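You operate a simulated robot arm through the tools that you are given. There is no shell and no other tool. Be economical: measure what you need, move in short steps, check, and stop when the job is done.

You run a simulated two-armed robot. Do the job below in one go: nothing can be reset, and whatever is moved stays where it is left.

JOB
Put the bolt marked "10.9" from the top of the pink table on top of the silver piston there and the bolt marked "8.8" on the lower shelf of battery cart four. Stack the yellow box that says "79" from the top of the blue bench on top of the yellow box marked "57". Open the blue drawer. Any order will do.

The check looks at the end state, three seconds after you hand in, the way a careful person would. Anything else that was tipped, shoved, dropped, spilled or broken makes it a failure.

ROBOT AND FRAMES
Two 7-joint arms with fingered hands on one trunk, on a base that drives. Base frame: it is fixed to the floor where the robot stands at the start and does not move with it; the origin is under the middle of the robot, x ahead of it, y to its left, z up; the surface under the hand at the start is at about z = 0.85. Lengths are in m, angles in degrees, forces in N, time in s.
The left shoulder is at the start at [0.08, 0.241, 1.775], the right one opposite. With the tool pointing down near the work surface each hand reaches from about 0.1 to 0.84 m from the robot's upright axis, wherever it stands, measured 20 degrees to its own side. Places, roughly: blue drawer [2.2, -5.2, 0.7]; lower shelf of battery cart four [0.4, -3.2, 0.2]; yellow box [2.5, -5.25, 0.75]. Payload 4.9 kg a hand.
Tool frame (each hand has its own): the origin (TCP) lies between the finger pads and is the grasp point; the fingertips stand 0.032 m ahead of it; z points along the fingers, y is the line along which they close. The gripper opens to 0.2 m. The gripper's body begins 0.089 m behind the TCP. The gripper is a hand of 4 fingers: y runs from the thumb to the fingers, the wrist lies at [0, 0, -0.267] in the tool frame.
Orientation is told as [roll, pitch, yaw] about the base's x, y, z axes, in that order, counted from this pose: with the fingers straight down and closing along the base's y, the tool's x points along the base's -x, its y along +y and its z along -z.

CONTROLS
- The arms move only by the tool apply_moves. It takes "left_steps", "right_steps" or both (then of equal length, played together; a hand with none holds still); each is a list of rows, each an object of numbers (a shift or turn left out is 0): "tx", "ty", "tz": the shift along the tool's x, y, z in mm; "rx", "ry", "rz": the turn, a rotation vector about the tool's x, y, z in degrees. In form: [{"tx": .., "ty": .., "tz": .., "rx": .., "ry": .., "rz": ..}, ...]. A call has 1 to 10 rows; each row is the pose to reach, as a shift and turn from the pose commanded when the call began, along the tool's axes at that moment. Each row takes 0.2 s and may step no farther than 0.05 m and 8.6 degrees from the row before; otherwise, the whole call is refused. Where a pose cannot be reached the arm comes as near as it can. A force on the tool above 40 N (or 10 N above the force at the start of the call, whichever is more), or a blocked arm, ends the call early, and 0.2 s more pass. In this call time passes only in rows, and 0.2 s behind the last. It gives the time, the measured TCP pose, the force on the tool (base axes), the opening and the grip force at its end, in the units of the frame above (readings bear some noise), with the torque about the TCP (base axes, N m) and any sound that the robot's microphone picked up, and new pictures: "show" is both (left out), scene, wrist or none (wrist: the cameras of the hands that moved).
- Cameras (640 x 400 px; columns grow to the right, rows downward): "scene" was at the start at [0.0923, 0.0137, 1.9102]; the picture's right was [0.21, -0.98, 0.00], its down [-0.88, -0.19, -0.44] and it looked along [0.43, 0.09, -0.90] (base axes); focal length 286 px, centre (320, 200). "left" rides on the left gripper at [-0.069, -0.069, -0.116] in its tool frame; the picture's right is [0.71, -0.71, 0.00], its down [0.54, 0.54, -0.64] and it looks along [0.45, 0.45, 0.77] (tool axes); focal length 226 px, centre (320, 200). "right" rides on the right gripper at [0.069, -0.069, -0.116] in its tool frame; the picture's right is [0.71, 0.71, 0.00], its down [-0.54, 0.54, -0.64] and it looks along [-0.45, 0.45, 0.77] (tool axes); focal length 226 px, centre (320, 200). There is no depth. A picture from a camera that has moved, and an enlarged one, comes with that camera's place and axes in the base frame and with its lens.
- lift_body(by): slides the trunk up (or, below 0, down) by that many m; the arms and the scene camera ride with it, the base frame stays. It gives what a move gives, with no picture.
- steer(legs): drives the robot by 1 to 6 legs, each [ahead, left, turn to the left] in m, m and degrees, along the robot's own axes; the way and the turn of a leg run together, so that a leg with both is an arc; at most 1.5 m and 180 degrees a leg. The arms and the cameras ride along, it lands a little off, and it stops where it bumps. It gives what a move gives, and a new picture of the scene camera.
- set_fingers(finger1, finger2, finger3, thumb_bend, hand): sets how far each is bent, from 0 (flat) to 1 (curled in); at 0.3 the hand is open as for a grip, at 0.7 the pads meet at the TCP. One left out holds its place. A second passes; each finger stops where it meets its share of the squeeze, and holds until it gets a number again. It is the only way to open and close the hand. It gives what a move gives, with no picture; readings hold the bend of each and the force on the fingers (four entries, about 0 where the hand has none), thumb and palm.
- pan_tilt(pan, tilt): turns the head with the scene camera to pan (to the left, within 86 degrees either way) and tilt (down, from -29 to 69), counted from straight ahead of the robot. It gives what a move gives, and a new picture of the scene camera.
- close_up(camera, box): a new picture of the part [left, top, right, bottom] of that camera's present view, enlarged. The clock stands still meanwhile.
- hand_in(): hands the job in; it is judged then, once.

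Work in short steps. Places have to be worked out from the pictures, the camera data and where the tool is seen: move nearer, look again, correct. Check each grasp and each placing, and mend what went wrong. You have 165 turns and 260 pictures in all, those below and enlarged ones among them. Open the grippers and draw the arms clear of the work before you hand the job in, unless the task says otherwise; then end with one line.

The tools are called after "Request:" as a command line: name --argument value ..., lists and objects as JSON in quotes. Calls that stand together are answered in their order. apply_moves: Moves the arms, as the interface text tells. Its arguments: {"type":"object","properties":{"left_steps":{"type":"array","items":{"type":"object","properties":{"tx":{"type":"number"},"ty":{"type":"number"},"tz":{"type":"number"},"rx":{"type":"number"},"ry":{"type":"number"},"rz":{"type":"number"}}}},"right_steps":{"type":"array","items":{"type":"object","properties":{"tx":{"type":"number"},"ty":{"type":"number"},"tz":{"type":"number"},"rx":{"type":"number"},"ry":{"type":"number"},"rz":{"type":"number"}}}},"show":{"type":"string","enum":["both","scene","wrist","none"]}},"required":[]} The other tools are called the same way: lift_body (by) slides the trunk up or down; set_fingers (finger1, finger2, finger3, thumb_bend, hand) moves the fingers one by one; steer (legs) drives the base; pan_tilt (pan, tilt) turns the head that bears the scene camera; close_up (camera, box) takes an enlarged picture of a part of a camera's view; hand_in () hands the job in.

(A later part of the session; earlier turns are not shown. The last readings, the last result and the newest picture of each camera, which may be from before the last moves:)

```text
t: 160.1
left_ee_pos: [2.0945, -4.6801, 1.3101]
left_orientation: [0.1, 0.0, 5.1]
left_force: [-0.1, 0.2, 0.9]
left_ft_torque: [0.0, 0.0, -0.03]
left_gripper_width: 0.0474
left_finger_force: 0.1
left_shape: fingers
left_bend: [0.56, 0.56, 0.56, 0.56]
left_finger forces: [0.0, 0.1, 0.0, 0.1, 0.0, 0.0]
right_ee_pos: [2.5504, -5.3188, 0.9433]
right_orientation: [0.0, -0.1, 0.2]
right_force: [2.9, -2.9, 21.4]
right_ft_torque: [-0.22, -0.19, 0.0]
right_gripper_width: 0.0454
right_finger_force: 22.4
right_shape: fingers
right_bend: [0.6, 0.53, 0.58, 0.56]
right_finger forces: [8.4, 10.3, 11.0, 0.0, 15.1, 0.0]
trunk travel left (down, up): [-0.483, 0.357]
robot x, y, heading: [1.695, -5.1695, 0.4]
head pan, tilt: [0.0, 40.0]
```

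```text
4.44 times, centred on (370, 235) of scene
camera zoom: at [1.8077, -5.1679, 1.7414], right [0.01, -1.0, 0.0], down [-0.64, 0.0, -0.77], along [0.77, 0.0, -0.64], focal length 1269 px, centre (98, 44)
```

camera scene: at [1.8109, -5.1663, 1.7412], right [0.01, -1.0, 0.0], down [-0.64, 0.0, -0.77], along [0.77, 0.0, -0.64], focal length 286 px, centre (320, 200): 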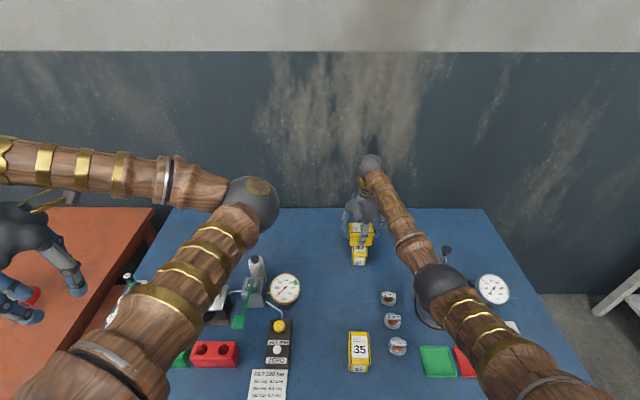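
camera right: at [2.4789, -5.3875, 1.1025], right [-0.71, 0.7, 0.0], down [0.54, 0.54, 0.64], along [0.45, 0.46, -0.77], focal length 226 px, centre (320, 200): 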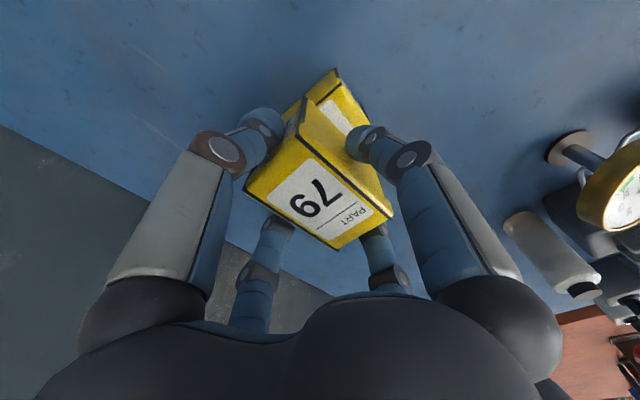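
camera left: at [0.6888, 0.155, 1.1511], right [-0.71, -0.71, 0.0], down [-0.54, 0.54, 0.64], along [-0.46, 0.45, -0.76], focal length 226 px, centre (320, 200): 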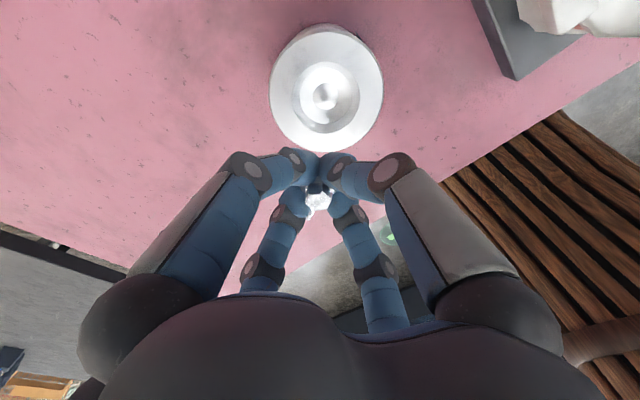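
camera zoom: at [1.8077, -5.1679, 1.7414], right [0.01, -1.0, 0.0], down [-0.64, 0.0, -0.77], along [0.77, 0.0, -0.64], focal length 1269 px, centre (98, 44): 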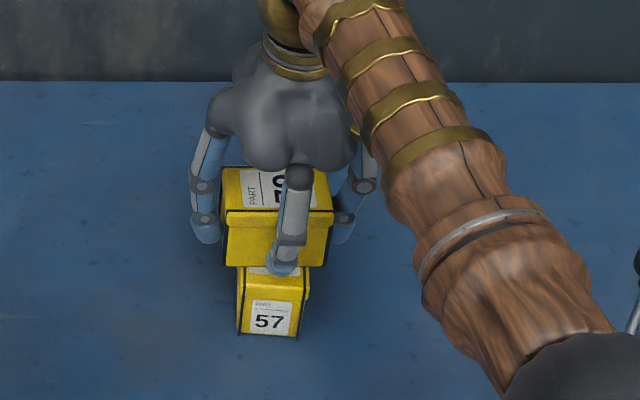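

The box rests on 57 (it slid slightly up in the grip). I ease 3 mm and open the fingers step by step.

Request:
apply_moves --right_steps '[{"tz": -2}]' --show "none"

Request:
set_fingers --hand "right" --finger1 0.57 --finger2 0.5 --finger3 0.57 --thumb_bend 0.5

Request:
close_up --camera "right" --box '[180, 60, 460, 260]'

```text
t: 160.4
left_ee_pos: [2.096, -4.6794, 1.309]
left_orientation: [0.0, 0.1, 5.0]
left_force: [0.1, -0.6, -0.4]
left_ft_torque: [-0.02, 0.0, -0.02]
left_gripper_width: 0.0474
left_finger_force: 0.0
left_shape: fingers
left_bend: [0.56, 0.56, 0.56, 0.56]
left_finger forces: [0.1, 0.1, 0.2, 0.1, 0.0, 0.0]
right_ee_pos: [2.549, -5.3197, 0.9423]
right_orientation: [0.0, 0.1, 0.3]
right_force: [0.5, -3.1, 11.7]
right_ft_torque: [-0.16, -0.07, -0.05]
right_gripper_width: 0.0452
right_finger_force: 20.7
right_shape: fingers
right_bend: [0.6, 0.53, 0.58, 0.56]
right_finger forces: [8.5, 10.2, 9.4, 0.0, 14.4, 0.0]
trunk travel left (down, up): [-0.483, 0.357]
robot x, y, heading: [1.695, -5.1676, 0.3]
head pan, tilt: [0.0, 40.0]
```

```text
t: 161.4
left_ee_pos: [2.0976, -4.6788, 1.3103]
left_orientation: [0.0, 0.0, 4.9]
left_force: [-0.8, 0.1, 0.2]
left_ft_torque: [0.03, 0.0, -0.01]
left_gripper_width: 0.0475
left_finger_force: 0.0
left_shape: fingers
left_bend: [0.56, 0.56, 0.56, 0.56]
left_finger forces: [0.1, 0.1, 0.0, 0.1, 0.0, 0.1]
right_ee_pos: [2.5514, -5.3193, 0.9443]
right_orientation: [0.0, 0.0, 0.1]
right_force: [-0.9, 0.4, 1.0]
right_ft_torque: [0.0, 0.01, 0.0]
right_gripper_width: 0.059
right_finger_force: 0.0
right_shape: fingers
right_bend: [0.56, 0.5, 0.56, 0.5]
right_finger forces: [0.0, 0.0, 0.0, 0.0, 0.0, 0.0]
trunk travel left (down, up): [-0.483, 0.357]
robot x, y, heading: [1.6882, -5.1686, 0.2]
head pan, tilt: [0.0, 40.0]
```

```text
2.00 times, centred on (320, 160) of right
camera zoom: at [2.4812, -5.3886, 1.0612], right [-0.71, 0.7, 0.0], down [0.54, 0.54, 0.64], along [0.45, 0.46, -0.77], focal length 452 px, centre (320, 280)
```

zoom: 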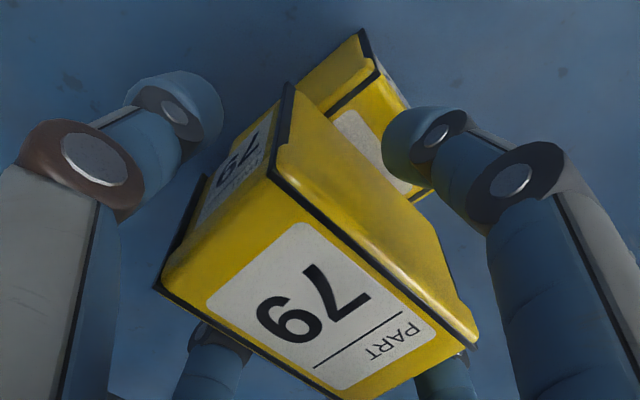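

Released cleanly, no forces. I open wider and lift straight up.

Request:
set_fingers --hand "right" --finger1 0.5 --finger2 0.42 --finger3 0.5 --thumb_bend 0.42

Request:
apply_moves --right_steps '[{"tz": -15}, {"tz": -40}, {"tz": -80}, {"tz": -120}, {"tz": -160}, {"tz": -200}, {"tx": 20, "ty": -40, "tz": -220}, {"tx": 40, "ty": -80, "tz": -240}, {"tx": 60, "ty": -120, "tz": -240}]'

Request:
close_up --camera "scene" --box '[300, 190, 440, 290]'

```text
t: 162.4
left_ee_pos: [2.0969, -4.6789, 1.3105]
left_orientation: [0.0, 0.1, 4.9]
left_force: [0.1, 0.2, 0.9]
left_ft_torque: [0.05, -0.02, 0.01]
left_gripper_width: 0.0473
left_finger_force: 0.1
left_shape: fingers
left_bend: [0.56, 0.56, 0.56, 0.56]
left_finger forces: [0.0, 0.0, 0.0, 0.0, 0.0, 0.0]
right_ee_pos: [2.5516, -5.3193, 0.944]
right_orientation: [0.1, 0.1, 0.2]
right_force: [0.0, -0.5, 0.8]
right_ft_torque: [0.03, 0.01, -0.01]
right_gripper_width: 0.0849
right_finger_force: 0.1
right_shape: fingers
right_bend: [0.5, 0.42, 0.5, 0.42]
right_finger forces: [0.0, 0.0, 0.0, 0.0, 0.1, 0.1]
trunk travel left (down, up): [-0.483, 0.357]
robot x, y, heading: [1.6927, -5.1695, -0.0]
head pan, tilt: [0.0, 40.0]
```

```text
t: 164.4
left_ee_pos: [2.0949, -4.6795, 1.3107]
left_orientation: [0.0, 0.0, 5.1]
left_force: [-1.1, -0.2, -0.1]
left_ft_torque: [0.03, -0.03, 0.02]
left_gripper_width: 0.0472
left_finger_force: 0.0
left_shape: fingers
left_bend: [0.56, 0.56, 0.56, 0.56]
left_finger forces: [0.1, 0.1, 0.0, 0.1, 0.0, 0.0]
right_ee_pos: [2.4908, -5.4394, 1.1834]
right_orientation: [0.0, 0.0, 0.4]
right_force: [0.1, 0.4, -0.6]
right_ft_torque: [-0.03, -0.04, -0.03]
right_gripper_width: 0.0846
right_finger_force: 0.1
right_shape: fingers
right_bend: [0.5, 0.42, 0.5, 0.42]
right_finger forces: [0.1, 0.0, 0.1, 0.1, 0.1, 0.1]
trunk travel left (down, up): [-0.483, 0.357]
robot x, y, heading: [1.6933, -5.1646, 0.4]
head pan, tilt: [0.0, 40.0]
camera scene: at [1.8088, -5.1691, 1.7414], right [0.01, -1.0, 0.0], down [-0.64, 0.0, -0.77], along [0.77, 0.01, -0.64], focal length 286 px, centre (320, 200)
camera right: at [2.4208, -5.5091, 1.3012], right [-0.71, 0.7, 0.0], down [0.54, 0.54, 0.64], along [0.45, 0.46, -0.77], focal length 226 px, centre (320, 200)
```

scene: 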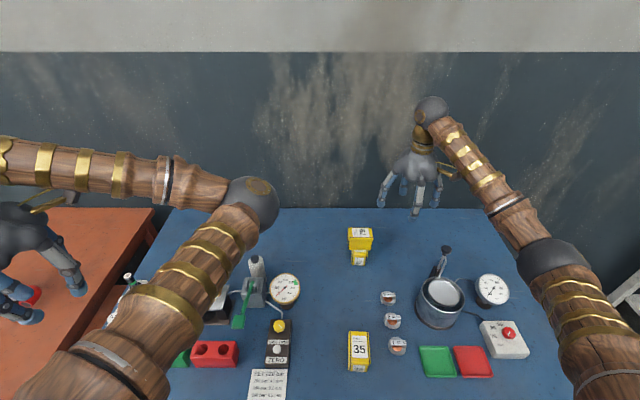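
right: 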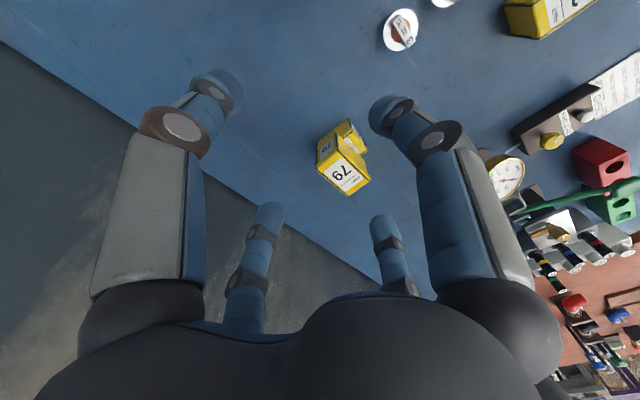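

```text
4.00 times, centred on (370, 240) of scene
camera zoom: at [1.8088, -5.1691, 1.7414], right [0.01, -1.0, 0.0], down [-0.64, 0.0, -0.77], along [0.77, 0.01, -0.64], focal length 1142 px, centre (120, 40)
```

zoom: 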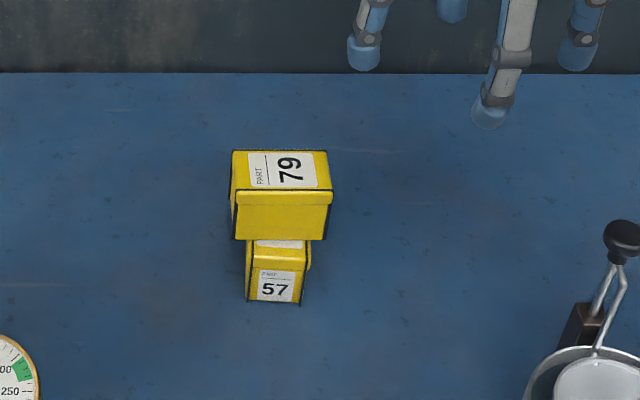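

The boxes are stacked, 79 squarely across 57. Now the drawer: its handle is near (2.03, -5.20, 0.715). I back off 0.5 m and shift left 0.2 m so that the right arm faces it, then look.

Request:
steer --legs '[[-0.5, 0, 0], [0, 0.2, 0]]'

Request:
pan_tilt --pan -10 --tilt 45

```text
t: 168.6
left_ee_pos: [1.6039, -4.4876, 1.3111]
left_orientation: [0.2, 0.2, 4.9]
left_force: [0.4, -0.5, 0.0]
left_ft_torque: [0.03, 0.0, 0.0]
left_gripper_width: 0.0475
left_finger_force: 0.1
left_shape: fingers
left_bend: [0.56, 0.56, 0.56, 0.56]
left_finger forces: [0.0, 0.0, 0.1, 0.0, 0.0, 0.1]
right_ee_pos: [1.9955, -5.2466, 1.1835]
right_orientation: [0.1, 0.1, 0.0]
right_force: [0.2, -0.1, 0.5]
right_ft_torque: [0.05, -0.01, 0.01]
right_gripper_width: 0.0847
right_finger_force: 0.2
right_shape: fingers
right_bend: [0.5, 0.42, 0.5, 0.42]
right_finger forces: [0.0, 0.1, 0.0, 0.1, 0.0, 0.0]
trunk travel left (down, up): [-0.483, 0.357]
robot x, y, heading: [1.1978, -4.9726, 0.4]
head pan, tilt: [0.0, 40.0]
camera scene: at [1.3156, -4.9755, 1.7413], right [0.0, -1.0, 0.0], down [-0.64, 0.0, -0.77], along [0.77, 0.0, -0.64], focal length 286 px, centre (320, 200)
```

scene: 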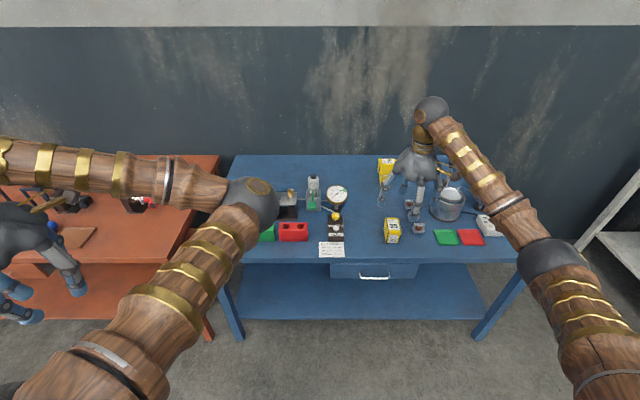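

```text
t: 169.3
left_ee_pos: [1.6033, -4.4839, 1.3112]
left_orientation: [0.0, 0.1, 4.8]
left_force: [0.4, -0.9, -0.5]
left_ft_torque: [0.02, -0.02, -0.04]
left_gripper_width: 0.0475
left_finger_force: 0.1
left_shape: fingers
left_bend: [0.56, 0.56, 0.56, 0.56]
left_finger forces: [0.0, 0.0, 0.0, 0.0, 0.0, 0.1]
right_ee_pos: [1.9969, -5.2446, 1.183]
right_orientation: [0.0, 0.0, 0.1]
right_force: [0.0, 0.2, -0.6]
right_ft_torque: [-0.01, -0.01, 0.0]
right_gripper_width: 0.0846
right_finger_force: 0.0
right_shape: fingers
right_bend: [0.5, 0.42, 0.5, 0.42]
right_finger forces: [0.1, 0.1, 0.0, 0.0, 0.0, 0.0]
trunk travel left (down, up): [-0.483, 0.357]
robot x, y, heading: [1.1982, -4.9754, 0.2]
head pan, tilt: [-10.0, 45.0]
camera scene: at [1.3102, -4.9854, 1.7341], right [-0.17, -0.99, 0.0], down [-0.7, 0.12, -0.71], along [0.7, -0.12, -0.71], focal length 286 px, centre (320, 200)
```

scene: 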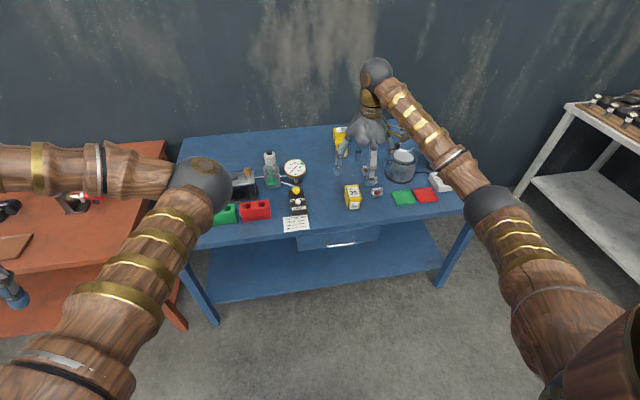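

Request:
close_up --camera "scene" --box '[280, 200, 410, 280]'

```text
4.92 times, centred on (345, 240) of scene
camera zoom: at [1.3102, -4.9854, 1.7341], right [-0.17, -0.99, 0.0], down [-0.7, 0.12, -0.71], along [0.7, -0.12, -0.71], focal length 1406 px, centre (197, 3)
```

zoom: 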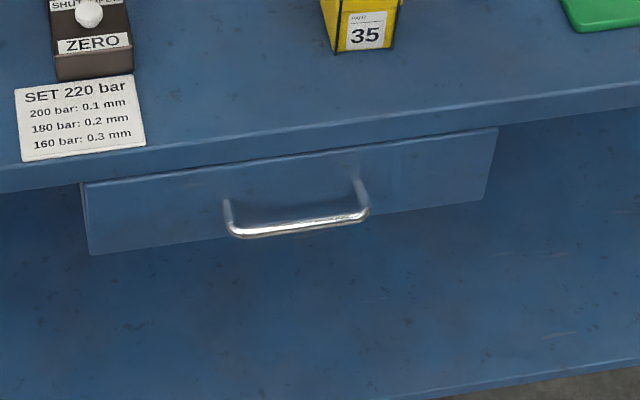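

The handle is a U-bar about 0.127 m long near (2.02, -5.20, 0.72), standing ~3 cm off the drawer face. I will pinch it from the front with a level hand. First I draw the hand back clear of the bench.

Request:
apply_moves --right_steps '[{"tx": 45, "ty": 5}, {"tx": 90, "ty": 10}, {"tx": 135, "ty": 15}, {"tx": 180, "ty": 20}, {"tx": 225, "ty": 25}, {"tx": 265, "ty": 30}]' --show "none"

Request:
set_fingers --hand "right" --finger1 0.48 --finger2 0.2 --finger3 0.48 --thumb_bend 0.2

Request:
apply_moves --right_steps '[{"ry": -8}, {"ry": -16}, {"ry": -24}, {"ry": -32}, {"ry": -40}, {"ry": -48}, {"ry": -56}, {"ry": -64}, {"ry": -72}, {"ry": -80}]' --show "scene"

```text
t: 170.7
left_ee_pos: [1.6015, -4.4836, 1.3106]
left_orientation: [-0.1, 0.0, 4.9]
left_force: [0.1, 0.1, -0.4]
left_ft_torque: [0.0, 0.03, 0.02]
left_gripper_width: 0.0473
left_finger_force: 0.0
left_shape: fingers
left_bend: [0.56, 0.56, 0.56, 0.56]
left_finger forces: [0.0, 0.1, 0.1, 0.0, 0.0, 0.0]
right_ee_pos: [1.7298, -5.2151, 1.1843]
right_orientation: [0.0, 0.0, 0.0]
right_force: [1.1, 0.7, -0.5]
right_ft_torque: [0.01, -0.03, -0.02]
right_gripper_width: 0.0845
right_finger_force: 0.2
right_shape: fingers
right_bend: [0.5, 0.42, 0.5, 0.42]
right_finger forces: [0.0, 0.0, 0.0, 0.1, 0.1, 0.0]
trunk travel left (down, up): [-0.483, 0.357]
robot x, y, heading: [1.1956, -4.9704, 0.2]
head pan, tilt: [-10.0, 45.0]
```

```text
t: 171.7
left_ee_pos: [1.6034, -4.4828, 1.3107]
left_orientation: [0.0, 0.2, 4.9]
left_force: [0.1, -0.2, -0.9]
left_ft_torque: [0.02, 0.0, 0.01]
left_gripper_width: 0.0475
left_finger_force: 0.1
left_shape: fingers
left_bend: [0.56, 0.56, 0.56, 0.56]
left_finger forces: [0.0, 0.0, 0.0, 0.0, 0.0, 0.0]
right_ee_pos: [1.7314, -5.215, 1.1833]
right_orientation: [0.0, 0.0, 0.1]
right_force: [0.5, 0.3, -1.0]
right_ft_torque: [-0.04, -0.02, -0.04]
right_gripper_width: 0.1266
right_finger_force: 0.1
right_shape: fingers
right_bend: [0.48, 0.2, 0.48, 0.2]
right_finger forces: [0.0, 0.1, 0.0, 0.0, 0.1, 0.0]
trunk travel left (down, up): [-0.483, 0.357]
robot x, y, heading: [1.196, -4.9711, 0.2]
head pan, tilt: [-10.0, 45.0]
```

```text
t: 173.9
left_ee_pos: [1.6017, -4.4828, 1.3106]
left_orientation: [0.0, 0.0, 4.9]
left_force: [0.2, 0.0, -0.1]
left_ft_torque: [0.01, -0.06, 0.0]
left_gripper_width: 0.0473
left_finger_force: 0.1
left_shape: fingers
left_bend: [0.56, 0.56, 0.56, 0.56]
left_finger forces: [0.0, 0.0, 0.1, 0.0, 0.0, 0.0]
right_ee_pos: [1.7446, -5.2143, 1.164]
right_orientation: [0.3, -80.4, -0.1]
right_force: [-0.2, -0.1, 0.0]
right_ft_torque: [0.01, 0.04, -0.02]
right_gripper_width: 0.1268
right_finger_force: 0.1
right_shape: fingers
right_bend: [0.48, 0.2, 0.48, 0.2]
right_finger forces: [0.0, 0.0, 0.0, 0.1, 0.0, 0.1]
right hand out of reach, approached as far as the arm can: row 4, 5, 6, 7, 8, 9, 10
trunk travel left (down, up): [-0.483, 0.357]
robot x, y, heading: [1.202, -4.9698, 0.3]
head pan, tilt: [-10.0, 45.0]
camera scene: at [1.308, -4.9852, 1.7343], right [-0.17, -0.99, 0.0], down [-0.7, 0.12, -0.71], along [0.7, -0.12, -0.71], focal length 286 px, centre (320, 200)
```

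scene: 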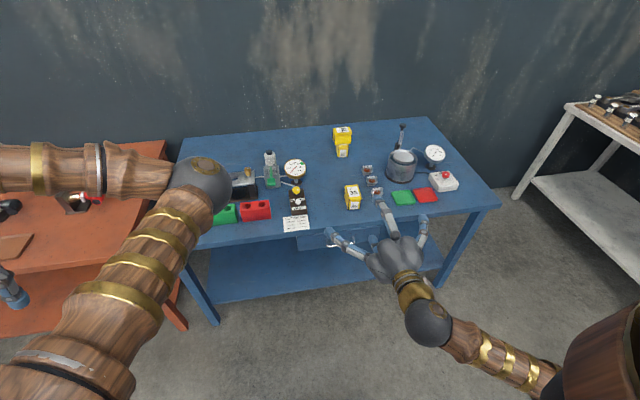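

The hand points forward (80°) at (1.745, -5.214, 1.164). I lower the trunk 0.4 m to bring it to handle height.

Request:
lift_body --by -0.4

Request:
pan_tilt --pan -15 --tilt 35

Request:
apply_moves --right_steps '[{"tz": 10}]' --show "wrist"

```text
t: 177.7
left_ee_pos: [1.603, -4.4838, 0.9118]
left_orientation: [0.1, 0.1, 4.9]
left_force: [0.3, -0.7, 0.0]
left_ft_torque: [0.0, 0.01, -0.02]
left_gripper_width: 0.0474
left_finger_force: 0.1
left_shape: fingers
left_bend: [0.56, 0.56, 0.56, 0.56]
left_finger forces: [0.0, 0.1, 0.1, 0.0, 0.0, 0.0]
right_ee_pos: [1.746, -5.2153, 0.7626]
right_orientation: [0.2, -80.2, -0.1]
right_force: [0.8, 0.5, -1.1]
right_ft_torque: [0.01, -0.01, 0.01]
right_gripper_width: 0.1266
right_finger_force: 0.0
right_shape: fingers
right_bend: [0.48, 0.2, 0.48, 0.2]
right_finger forces: [0.1, 0.0, 0.0, 0.1, 0.0, 0.1]
trunk travel left (down, up): [-0.083, 0.757]
robot x, y, heading: [1.1937, -4.9716, 0.1]
head pan, tilt: [-10.0, 45.0]
```

```text
t: 178.4
left_ee_pos: [1.6036, -4.4835, 0.9114]
left_orientation: [-0.1, 0.1, 4.9]
left_force: [0.5, 0.0, -0.4]
left_ft_torque: [0.01, -0.02, -0.02]
left_gripper_width: 0.0474
left_finger_force: 0.0
left_shape: fingers
left_bend: [0.56, 0.56, 0.56, 0.56]
left_finger forces: [0.0, 0.0, 0.0, 0.0, 0.0, 0.1]
right_ee_pos: [1.7454, -5.2153, 0.763]
right_orientation: [0.2, -80.2, -0.1]
right_force: [-0.8, 0.4, 0.3]
right_ft_torque: [-0.01, 0.0, 0.01]
right_gripper_width: 0.1267
right_finger_force: 0.0
right_shape: fingers
right_bend: [0.48, 0.2, 0.48, 0.2]
right_finger forces: [0.1, 0.0, 0.0, 0.1, 0.0, 0.0]
trunk travel left (down, up): [-0.083, 0.757]
robot x, y, heading: [1.1983, -4.9708, 0.6]
head pan, tilt: [-15.0, 35.0]
camera scene: at [1.3148, -4.994, 1.3489], right [-0.26, -0.97, 0.0], down [-0.56, 0.15, -0.82], along [0.79, -0.21, -0.57], focal length 286 px, centre (320, 200)
```

scene: 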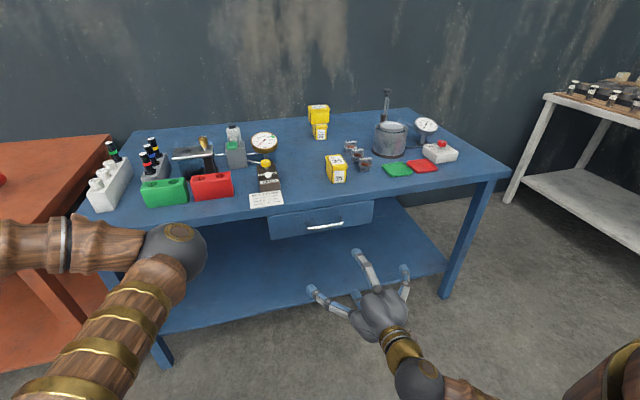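

```text
t: 178.8
left_ee_pos: [1.6031, -4.4829, 0.9099]
left_orientation: [0.0, 0.1, 5.0]
left_force: [1.5, -0.8, -1.0]
left_ft_torque: [0.01, 0.02, 0.01]
left_gripper_width: 0.0474
left_finger_force: 0.1
left_shape: fingers
left_bend: [0.56, 0.56, 0.56, 0.56]
left_finger forces: [0.0, 0.1, 0.0, 0.1, 0.0, 0.1]
right_ee_pos: [1.7573, -5.216, 0.7597]
right_orientation: [0.2, -80.1, -0.1]
right_force: [0.2, -0.8, -0.2]
right_ft_torque: [0.04, -0.01, -0.01]
right_gripper_width: 0.1266
right_finger_force: 0.1
right_shape: fingers
right_bend: [0.48, 0.2, 0.48, 0.2]
right_finger forces: [0.1, 0.0, 0.0, 0.0, 0.1, 0.1]
trunk travel left (down, up): [-0.083, 0.757]
robot x, y, heading: [1.1999, -4.973, 0.1]
head pan, tilt: [-15.0, 35.0]
camera right: at [1.6289, -5.2843, 0.7138], right [-0.12, 0.71, -0.7], down [-0.54, 0.54, 0.64], along [0.83, 0.46, 0.32], focal length 226 px, centre (320, 200)
```

right: 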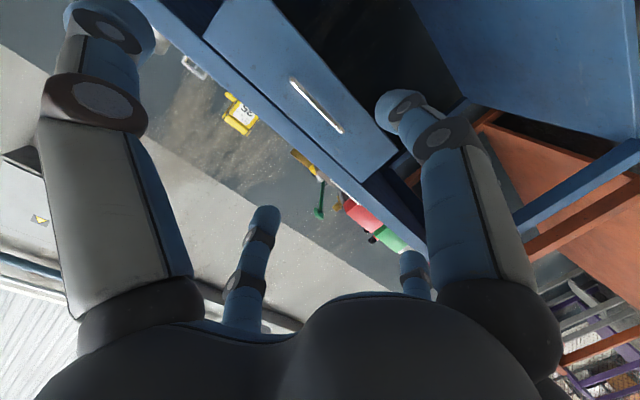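

Triangulated, the bar runs from y −5.259 to −5.137 at x≈2.018, z≈0.736. I advance to about 8 cm short of it and check the alignment.

Request:
apply_moves --right_steps '[{"tx": -5, "ty": 4, "tz": 45}, {"tx": -10, "ty": 8, "tz": 90}, {"tx": -15, "ty": 13, "tz": 135}, {"tx": -20, "ty": 17, "tz": 180}]'

Request:
close_up --camera "right" --box '[200, 20, 440, 220]'

```text
t: 179.8
left_ee_pos: [1.6046, -4.4818, 0.9099]
left_orientation: [0.0, 0.1, 4.8]
left_force: [0.1, -0.3, 0.1]
left_ft_torque: [-0.06, -0.01, 0.03]
left_gripper_width: 0.0471
left_finger_force: 0.1
left_shape: fingers
left_bend: [0.56, 0.56, 0.56, 0.56]
left_finger forces: [0.0, 0.1, 0.1, 0.0, 0.0, 0.0]
right_ee_pos: [1.9375, -5.1969, 0.7491]
right_orientation: [0.3, -80.0, -0.2]
right_force: [0.5, 0.5, -0.8]
right_ft_torque: [0.02, 0.04, 0.03]
right_gripper_width: 0.1267
right_finger_force: 0.2
right_shape: fingers
right_bend: [0.48, 0.2, 0.48, 0.2]
right_finger forces: [0.1, 0.0, 0.0, 0.0, 0.1, 0.0]
trunk travel left (down, up): [-0.083, 0.757]
robot x, y, heading: [1.2005, -4.974, 0.1]
head pan, tilt: [-15.0, 35.0]
camera scene: at [1.3157, -4.9938, 1.3488], right [-0.26, -0.97, 0.0], down [-0.56, 0.15, -0.82], along [0.79, -0.21, -0.57], focal length 286 px, centre (320, 200)
camera right: at [1.8099, -5.2662, 0.7029], right [-0.12, 0.71, -0.7], down [-0.54, 0.54, 0.64], along [0.83, 0.46, 0.32], focal length 226 px, centre (320, 200)
```

scene: 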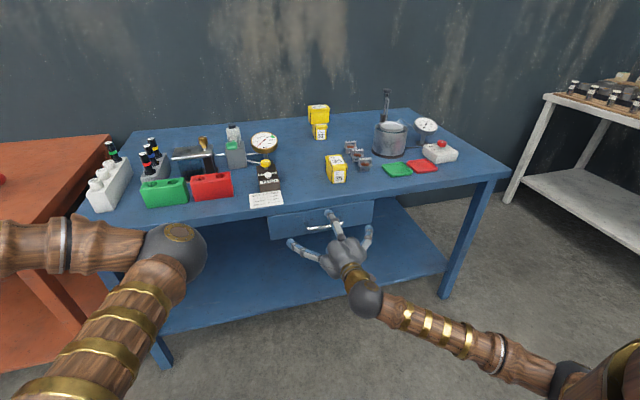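
right: 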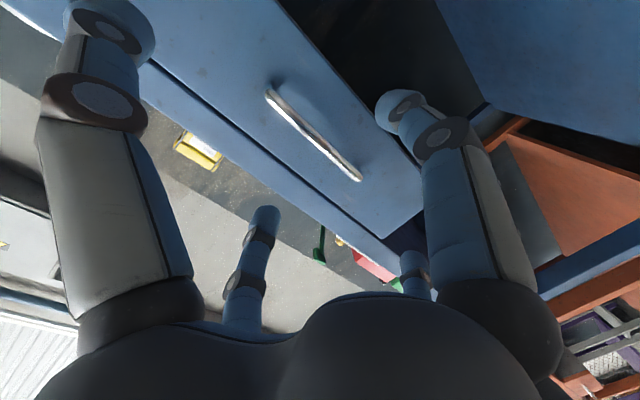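

```text
2.00 times, centred on (320, 120) of right
camera zoom: at [1.8099, -5.2662, 0.7029], right [-0.12, 0.71, -0.7], down [-0.54, 0.54, 0.64], along [0.83, 0.46, 0.32], focal length 452 px, centre (320, 360)
```

zoom: 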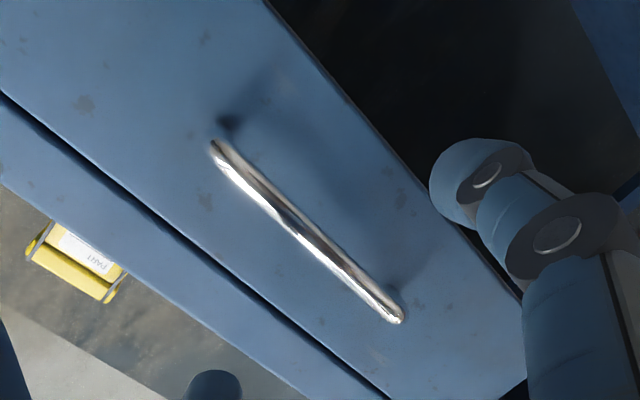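

The bar centre is at (2.018, −5.198, 0.736), right on the tool axis. I advance 60 mm.

Request:
apply_moves --right_steps '[{"tz": 25}, {"tz": 45}, {"tz": 60}]' --show "none"

Request:
close_up --camera "right" --box '[200, 20, 480, 240]'

Request:
close_up --camera "scene" --box '[260, 180, 410, 290]'

```text
t: 180.6
left_ee_pos: [1.6009, -4.4838, 0.911]
left_orientation: [0.0, 0.1, 4.8]
left_force: [0.1, 0.3, -0.1]
left_ft_torque: [-0.02, -0.03, 0.0]
left_gripper_width: 0.0473
left_finger_force: 0.0
left_shape: fingers
left_bend: [0.56, 0.56, 0.56, 0.56]
left_finger forces: [0.0, 0.0, 0.1, 0.1, 0.0, 0.0]
right_ee_pos: [1.9938, -5.1971, 0.7419]
right_orientation: [0.3, -80.3, -0.4]
right_force: [-8.7, -0.4, 1.1]
right_ft_torque: [-0.03, -0.5, 0.02]
right_gripper_width: 0.1268
right_finger_force: 4.2
right_shape: fingers
right_bend: [0.48, 0.2, 0.48, 0.2]
right_finger forces: [0.0, 0.0, 8.4, 0.0, 0.0, 0.0]
trunk travel left (down, up): [-0.083, 0.757]
robot x, y, heading: [1.1978, -4.9689, 0.4]
head pan, tilt: [-15.0, 35.0]
```

```text
1.82 times, centred on (340, 130) of right
camera zoom: at [1.8675, -5.2664, 0.6943], right [-0.12, 0.71, -0.7], down [-0.54, 0.54, 0.64], along [0.83, 0.46, 0.32], focal length 411 px, centre (284, 327)
```

zoom: 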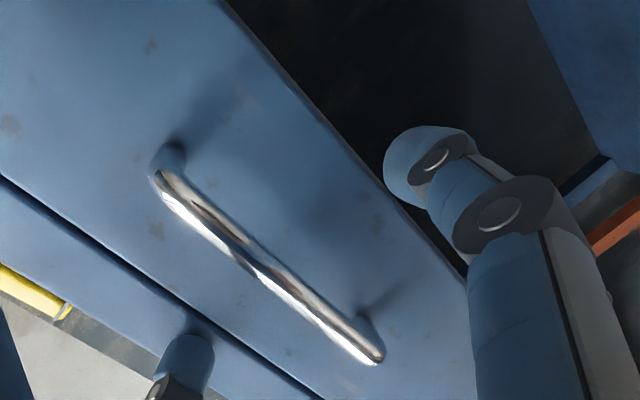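

```text
3.64 times, centred on (335, 235) of scene
camera zoom: at [1.3125, -4.9939, 1.3492], right [-0.26, -0.97, 0.0], down [-0.55, 0.15, -0.82], along [0.79, -0.21, -0.57], focal length 1038 px, centre (266, 73)
```

zoom: 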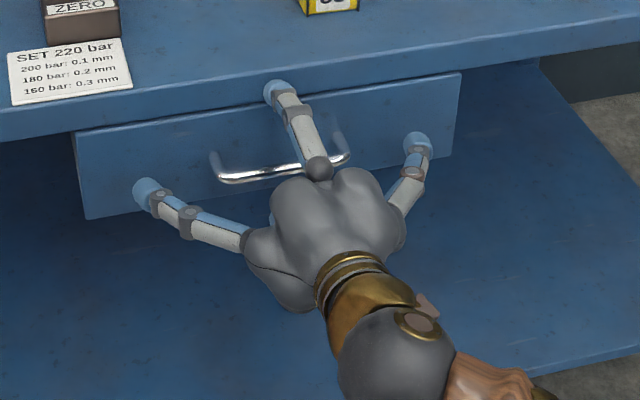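

The upper fingertip touches the bench edge. I back off 20 mm, narrow the pinching pair, and advance again.

Request:
apply_moves --right_steps '[{"tz": -20}]' --show "none"

Request:
set_fingers --hand "right" --finger1 0.57 --finger3 0.57

Request:
close_up --camera "right" --box '[200, 20, 480, 240]'

Request:
close_up --camera "scene" --box '[260, 180, 410, 290]'

```text
t: 181.0
left_ee_pos: [1.6031, -4.4819, 0.9112]
left_orientation: [0.0, 0.0, 5.0]
left_force: [-0.1, -0.9, 0.5]
left_ft_torque: [0.02, -0.04, -0.01]
left_gripper_width: 0.0474
left_finger_force: 0.0
left_shape: fingers
left_bend: [0.56, 0.56, 0.56, 0.56]
left_finger forces: [0.1, 0.0, 0.0, 0.0, 0.1, 0.1]
right_ee_pos: [1.9761, -5.1975, 0.7447]
right_orientation: [0.3, -80.2, -0.3]
right_force: [0.6, -0.1, 0.1]
right_ft_torque: [-0.02, 0.04, 0.0]
right_gripper_width: 0.1267
right_finger_force: 0.2
right_shape: fingers
right_bend: [0.48, 0.2, 0.48, 0.2]
right_finger forces: [0.0, 0.1, 0.1, 0.0, 0.0, 0.1]
trunk travel left (down, up): [-0.083, 0.757]
robot x, y, heading: [1.1989, -4.9732, 0.1]
head pan, tilt: [-15.0, 35.0]
```

```text
t: 182.0
left_ee_pos: [1.6031, -4.4833, 0.9111]
left_orientation: [0.0, 0.2, 4.9]
left_force: [0.0, -0.1, 0.1]
left_ft_torque: [-0.01, 0.01, 0.02]
left_gripper_width: 0.0473
left_finger_force: 0.0
left_shape: fingers
left_bend: [0.56, 0.56, 0.56, 0.56]
left_finger forces: [0.0, 0.1, 0.1, 0.0, 0.1, 0.0]
right_ee_pos: [1.9767, -5.1974, 0.7431]
right_orientation: [0.2, -80.2, -0.1]
right_force: [0.9, -0.7, -0.1]
right_ft_torque: [0.01, 0.04, 0.0]
right_gripper_width: 0.1189
right_finger_force: 0.1
right_shape: fingers
right_bend: [0.56, 0.2, 0.56, 0.2]
right_finger forces: [0.0, 0.1, 0.0, 0.0, 0.0, 0.0]
trunk travel left (down, up): [-0.083, 0.757]
robot x, y, heading: [1.196, -4.9694, 0.1]
head pan, tilt: [-15.0, 35.0]
```

```text
1.82 times, centred on (340, 130) of right
camera zoom: at [1.8486, -5.2666, 0.6965], right [-0.12, 0.71, -0.7], down [-0.54, 0.54, 0.64], along [0.83, 0.46, 0.32], focal length 411 px, centre (284, 327)
```

zoom: 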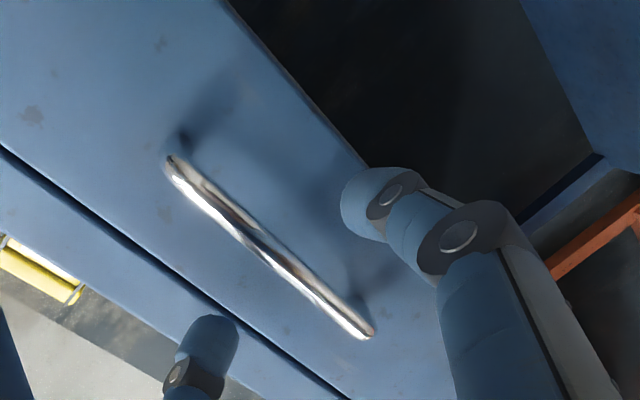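

```text
3.64 times, centred on (335, 235) of scene
camera zoom: at [1.3149, -4.994, 1.3489], right [-0.26, -0.97, 0.0], down [-0.55, 0.15, -0.82], along [0.79, -0.21, -0.57], focal length 1038 px, centre (266, 73)
```

zoom: 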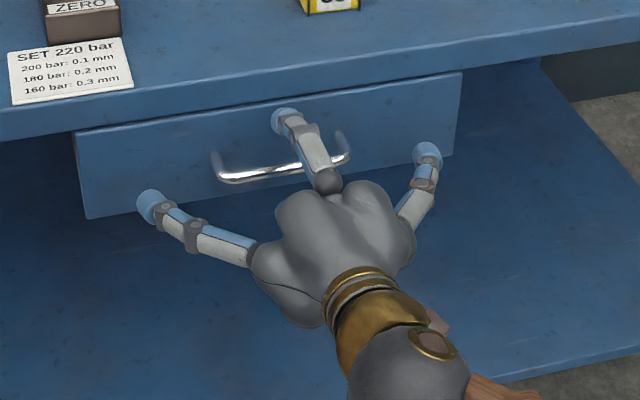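

The upper finger is still near the bench edge's underside; I narrow to 0.61 (gap ≈3 cm) and advance 22 mm.

Request:
set_fingers --hand "right" --finger1 0.6 --finger3 0.61

Request:
apply_moves --right_steps '[{"tz": 8}, {"tz": 16}, {"tz": 22}]' --show "none"

Request:
close_up --camera "right" --box '[200, 20, 480, 240]'

Request:
close_up --camera "scene" --box '[260, 180, 410, 290]'

```text
t: 183.0
left_ee_pos: [1.6029, -4.4834, 0.9108]
left_orientation: [0.1, 0.1, 4.9]
left_force: [-1.3, -0.1, 0.5]
left_ft_torque: [0.0, -0.03, -0.02]
left_gripper_width: 0.0473
left_finger_force: 0.1
left_shape: fingers
left_bend: [0.56, 0.56, 0.56, 0.56]
left_finger forces: [0.2, 0.0, 0.0, 0.0, 0.1, 0.0]
right_ee_pos: [1.9756, -5.1969, 0.7449]
right_orientation: [0.2, -80.2, -0.1]
right_force: [-0.2, 0.0, -0.2]
right_ft_torque: [0.03, 0.0, -0.01]
right_gripper_width: 0.1153
right_finger_force: 0.0
right_shape: fingers
right_bend: [0.6, 0.2, 0.61, 0.2]
right_finger forces: [0.0, 0.0, 0.0, 0.0, 0.1, 0.0]
trunk travel left (down, up): [-0.083, 0.757]
robot x, y, heading: [1.1934, -4.9699, 0.2]
head pan, tilt: [-15.0, 35.0]
```

```text
t: 183.8
left_ee_pos: [1.6026, -4.482, 0.9102]
left_orientation: [0.0, 0.1, 4.9]
left_force: [0.3, -0.2, 0.3]
left_ft_torque: [-0.01, 0.06, 0.0]
left_gripper_width: 0.0473
left_finger_force: 0.0
left_shape: fingers
left_bend: [0.56, 0.56, 0.56, 0.56]
left_finger forces: [0.0, 0.0, 0.1, 0.0, 0.0, 0.0]
right_ee_pos: [1.9971, -5.1969, 0.7402]
right_orientation: [0.0, -80.1, -0.2]
right_force: [0.8, -1.0, -0.3]
right_ft_torque: [0.01, 0.03, 0.01]
right_gripper_width: 0.1155
right_finger_force: 0.1
right_shape: fingers
right_bend: [0.6, 0.2, 0.61, 0.2]
right_finger forces: [0.0, 0.0, 0.0, 0.0, 0.1, 0.0]
trunk travel left (down, up): [-0.083, 0.757]
robot x, y, heading: [1.2006, -4.9731, 0.1]
head pan, tilt: [-15.0, 35.0]
```

```text
1.82 times, centred on (340, 130) of right
camera zoom: at [1.8705, -5.2663, 0.6927], right [-0.12, 0.71, -0.7], down [-0.54, 0.54, 0.64], along [0.83, 0.46, 0.32], focal length 411 px, centre (284, 327)
```

zoom: 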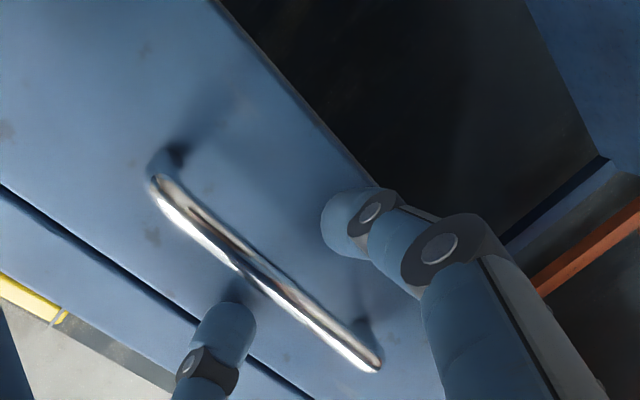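

```text
3.64 times, centred on (335, 235) of scene
camera zoom: at [1.315, -4.9939, 1.3489], right [-0.26, -0.97, 0.0], down [-0.55, 0.15, -0.82], along [0.79, -0.21, -0.57], focal length 1038 px, centre (266, 73)
```

zoom: 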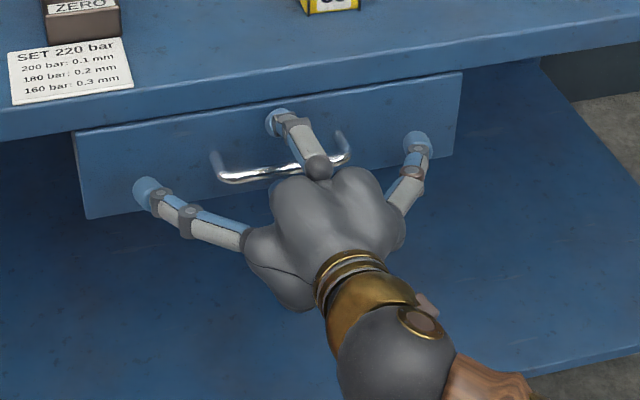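

The fingers straddle the bar without touching anything. I advance 6 mm and close the pair on the bar.

Request:
apply_moves --right_steps '[{"tz": 6}]' --show "none"

Request:
set_fingers --hand "right" --finger1 0.75 --finger3 0.75

Request:
close_up --camera "right" --box '[200, 20, 480, 240]'

```text
t: 184.2
left_ee_pos: [1.603, -4.4835, 0.911]
left_orientation: [0.1, 0.0, 4.9]
left_force: [0.0, -1.1, 0.7]
left_ft_torque: [-0.01, 0.0, -0.03]
left_gripper_width: 0.0473
left_finger_force: 0.0
left_shape: fingers
left_bend: [0.56, 0.56, 0.56, 0.56]
left_finger forces: [0.1, 0.0, 0.1, 0.0, 0.0, 0.0]
right_ee_pos: [2.0007, -5.1972, 0.7397]
right_orientation: [0.0, -80.3, -0.1]
right_force: [-11.8, -0.7, 3.8]
right_ft_torque: [0.02, -0.43, 0.01]
right_gripper_width: 0.1153
right_finger_force: 5.3
right_shape: fingers
right_bend: [0.6, 0.2, 0.61, 0.2]
right_finger forces: [0.0, 0.1, 11.2, 0.0, 0.0, 0.0]
trunk travel left (down, up): [-0.083, 0.757]
robot x, y, heading: [1.1973, -4.9704, 0.1]
head pan, tilt: [-15.0, 35.0]
```

```text
t: 185.2
left_ee_pos: [1.6042, -4.4827, 0.9103]
left_orientation: [0.0, 0.2, 4.9]
left_force: [0.1, -0.8, 0.5]
left_ft_torque: [0.02, -0.01, -0.01]
left_gripper_width: 0.0474
left_finger_force: 0.3
left_shape: fingers
left_bend: [0.56, 0.56, 0.56, 0.56]
left_finger forces: [0.0, 0.0, 0.1, 0.0, 0.0, 0.0]
right_ee_pos: [2.0042, -5.1987, 0.7372]
right_orientation: [0.3, -80.1, -0.2]
right_force: [2.6, 0.4, -4.1]
right_ft_torque: [-0.04, 0.03, 0.01]
right_gripper_width: 0.1104
right_finger_force: 4.5
right_shape: fingers
right_bend: [0.73, 0.2, 0.74, 0.2]
right_finger forces: [5.9, 0.0, 3.5, 0.0, 0.0, 0.1]
trunk travel left (down, up): [-0.083, 0.757]
robot x, y, heading: [1.1967, -4.973, 0.2]
head pan, tilt: [-15.0, 35.0]
```

```text
1.82 times, centred on (340, 130) of right
camera zoom: at [1.8767, -5.2666, 0.6908], right [-0.12, 0.71, -0.7], down [-0.54, 0.54, 0.64], along [0.83, 0.46, 0.32], focal length 411 px, centre (284, 327)
```

zoom: 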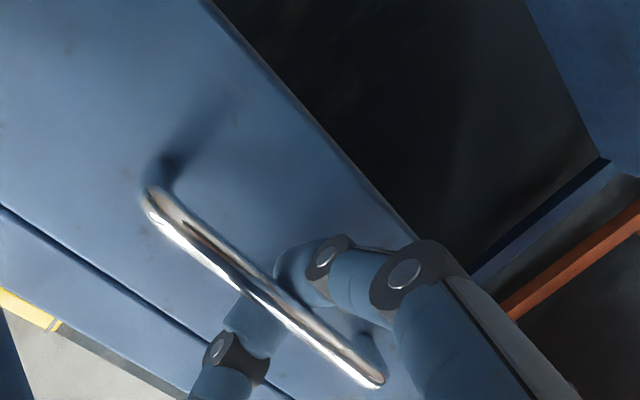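

Both fingertips have closed behind the bar, hooking it. I bend them further and pull straight back with the arm.

Request:
set_fingers --hand "right" --finger1 0.85 --finger3 0.85

Request:
apply_moves --right_steps '[{"tx": 2.6, "tz": -15}, {"tx": 5.2, "tz": -30}, {"tx": 8.7, "tz": -49}, {"tx": 12, "tz": -69}, {"tx": 15.7, "tz": -89}]' --show "scene"

```text
t: 186.2
left_ee_pos: [1.6026, -4.4835, 0.9107]
left_orientation: [0.0, 0.0, 4.9]
left_force: [0.2, 0.3, -0.2]
left_ft_torque: [-0.03, 0.02, 0.0]
left_gripper_width: 0.0476
left_finger_force: 0.1
left_shape: fingers
left_bend: [0.56, 0.56, 0.56, 0.56]
left_finger forces: [0.0, 0.0, 0.0, 0.1, 0.0, 0.1]
right_ee_pos: [2.003, -5.1981, 0.7389]
right_orientation: [0.0, -80.2, -0.1]
right_force: [2.1, 0.2, -0.1]
right_ft_torque: [0.01, -0.02, 0.03]
right_gripper_width: 0.1102
right_finger_force: 0.1
right_shape: fingers
right_bend: [0.74, 0.2, 0.76, 0.2]
right_finger forces: [0.0, 0.0, 0.0, 0.1, 0.0, 0.0]
trunk travel left (down, up): [-0.083, 0.757]
robot x, y, heading: [1.2005, -4.9696, 0.4]
head pan, tilt: [-15.0, 35.0]
```

```text
t: 187.4
left_ee_pos: [1.6026, -4.4835, 0.9113]
left_orientation: [0.0, 0.0, 4.9]
left_force: [-0.6, 0.5, -0.1]
left_ft_torque: [0.01, -0.01, -0.04]
left_gripper_width: 0.0472
left_finger_force: 0.1
left_shape: fingers
left_bend: [0.56, 0.56, 0.56, 0.56]
left_finger forces: [0.1, 0.0, 0.0, 0.0, 0.0, 0.0]
right_ee_pos: [1.9115, -5.198, 0.7384]
right_orientation: [-0.1, -80.2, 0.1]
right_force: [-1.3, -0.5, 0.3]
right_ft_torque: [-0.02, 0.01, -0.03]
right_gripper_width: 0.1102
right_finger_force: 0.1
right_shape: fingers
right_bend: [0.74, 0.2, 0.76, 0.2]
right_finger forces: [0.0, 0.0, 0.0, 0.0, 0.1, 0.0]
trunk travel left (down, up): [-0.083, 0.757]
robot x, y, heading: [1.2001, -4.971, 0.3]
head pan, tilt: [-15.0, 35.0]
camera scene: at [1.3143, -4.9941, 1.349], right [-0.26, -0.97, 0.0], down [-0.55, 0.15, -0.82], along [0.79, -0.21, -0.57], focal length 286 px, centre (320, 200)
```

scene: 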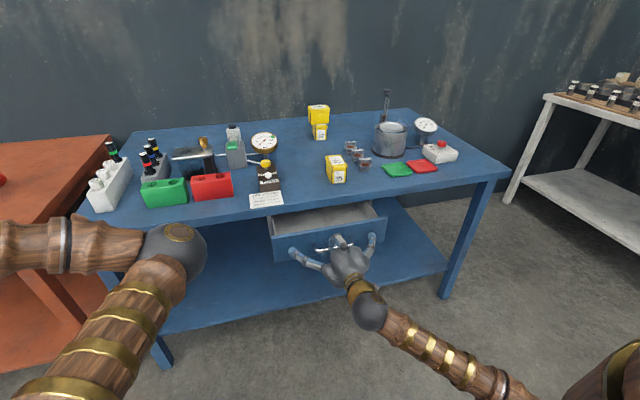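

The drawer slides open; about 9 cm so far. I keep pulling with the arm.

Request:
apply_moves --right_steps '[{"tx": 3.5, "tz": -20}, {"tx": 7, "tz": -40}, {"tx": 10.5, "tz": -59}, {"tx": 14, "tz": -79}, {"tx": 17.4, "tz": -98}, {"tx": 20.9, "tz": -118}]' --show "scene"

```text
t: 188.8
left_ee_pos: [1.6029, -4.4831, 0.9116]
left_orientation: [-0.1, -0.1, 4.9]
left_force: [0.1, -0.3, 0.5]
left_ft_torque: [0.02, -0.04, -0.01]
left_gripper_width: 0.0475
left_finger_force: 0.1
left_shape: fingers
left_bend: [0.56, 0.56, 0.56, 0.56]
left_finger forces: [0.0, 0.0, 0.1, 0.0, 0.0, 0.0]
right_ee_pos: [1.7937, -5.1986, 0.7377]
right_orientation: [0.0, -80.3, 0.1]
right_force: [-0.8, 0.1, 0.2]
right_ft_torque: [0.02, 0.03, -0.02]
right_gripper_width: 0.1102
right_finger_force: 0.1
right_shape: fingers
right_bend: [0.75, 0.2, 0.77, 0.2]
right_finger forces: [0.1, 0.0, 0.0, 0.0, 0.0, 0.1]
trunk travel left (down, up): [-0.083, 0.757]
robot x, y, heading: [1.1981, -4.9737, 0.1]
head pan, tilt: [-15.0, 35.0]
camera scene: at [1.3144, -4.9941, 1.3489], right [-0.26, -0.97, 0.0], down [-0.55, 0.15, -0.82], along [0.79, -0.21, -0.57], focal length 286 px, centre (320, 200)
```

scene: 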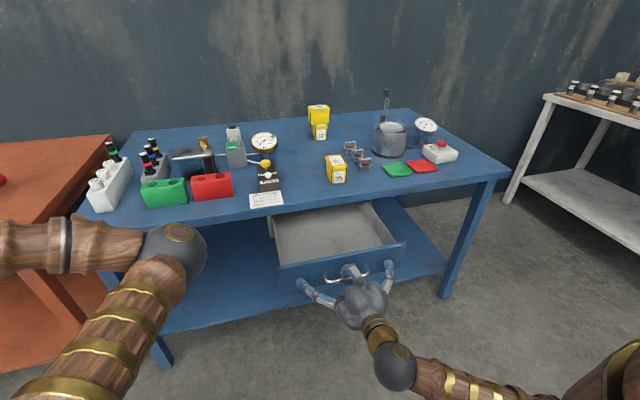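

About 21 cm open. I pull a little more by backing the base 7 cm, then look.

Request:
steer --legs '[[-0.07, 0, 0]]'

```text
t: 189.9
left_ee_pos: [1.5323, -4.4837, 0.9111]
left_orientation: [0.0, 0.0, 4.9]
left_force: [0.1, -0.3, 0.7]
left_ft_torque: [0.01, -0.03, 0.02]
left_gripper_width: 0.0474
left_finger_force: 0.1
left_shape: fingers
left_bend: [0.56, 0.56, 0.56, 0.56]
left_finger forces: [0.1, 0.0, 0.0, 0.0, 0.1, 0.0]
right_ee_pos: [1.7227, -5.1985, 0.7379]
right_orientation: [0.2, -80.4, -0.1]
right_force: [0.7, 0.0, 0.5]
right_ft_torque: [0.03, 0.02, -0.01]
right_gripper_width: 0.1098
right_finger_force: 0.1
right_shape: fingers
right_bend: [0.74, 0.2, 0.77, 0.2]
right_finger forces: [0.0, 0.1, 0.0, 0.1, 0.1, 0.0]
trunk travel left (down, up): [-0.083, 0.757]
robot x, y, heading: [1.1264, -4.9732, -0.0]
head pan, tilt: [-15.0, 35.0]
camera scene: at [1.243, -4.9944, 1.3491], right [-0.26, -0.97, 0.0], down [-0.55, 0.15, -0.82], along [0.79, -0.21, -0.57], focal length 286 px, centre (320, 200)
```

scene: 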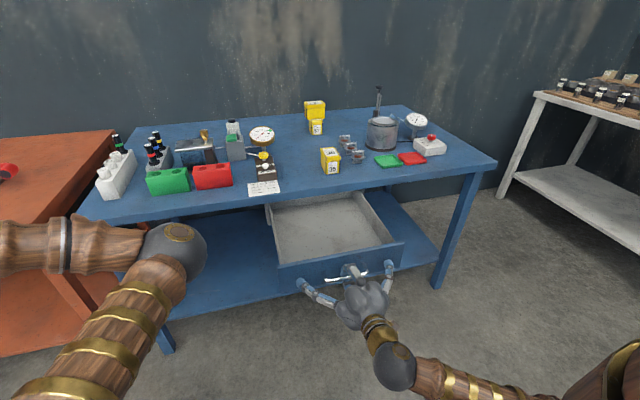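

The drawer is wide open (~28 cm). I open the fingers and back away.

Request:
set_fingers --hand "right" --finger1 0.5 --finger3 0.5

Request:
close_up --camera "right" --box '[160, 20, 480, 240]'

```text
t: 190.9
left_ee_pos: [1.5334, -4.4829, 0.9105]
left_orientation: [0.0, -0.1, 4.8]
left_force: [0.5, -0.1, 0.2]
left_ft_torque: [0.0, 0.02, 0.02]
left_gripper_width: 0.0474
left_finger_force: 0.0
left_shape: fingers
left_bend: [0.56, 0.56, 0.56, 0.56]
left_finger forces: [0.0, 0.0, 0.1, 0.0, 0.1, 0.1]
right_ee_pos: [1.7239, -5.1986, 0.7377]
right_orientation: [0.1, -80.2, -0.2]
right_force: [-0.5, -0.4, 0.9]
right_ft_torque: [0.01, -0.02, -0.01]
right_gripper_width: 0.124
right_finger_force: 0.0
right_shape: fingers
right_bend: [0.5, 0.2, 0.5, 0.2]
right_finger forces: [0.1, 0.0, 0.1, 0.0, 0.0, 0.1]
trunk travel left (down, up): [-0.083, 0.757]
robot x, y, heading: [1.1278, -4.9723, 0.1]
head pan, tilt: [-15.0, 35.0]
```

```text
1.82 times, centred on (320, 130) of right
camera zoom: at [1.5969, -5.2676, 0.6904], right [-0.12, 0.71, -0.7], down [-0.54, 0.54, 0.64], along [0.83, 0.45, 0.32], focal length 411 px, centre (320, 327)
```

zoom: 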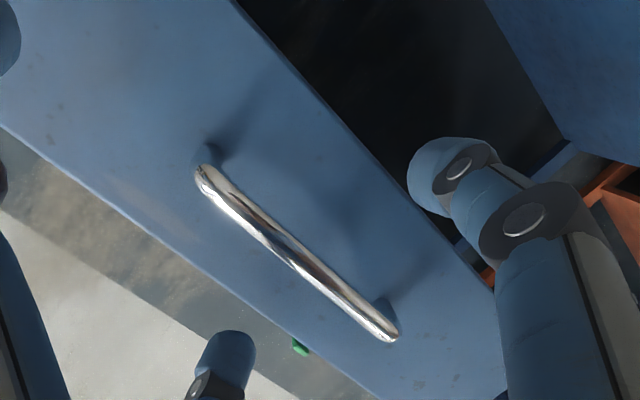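

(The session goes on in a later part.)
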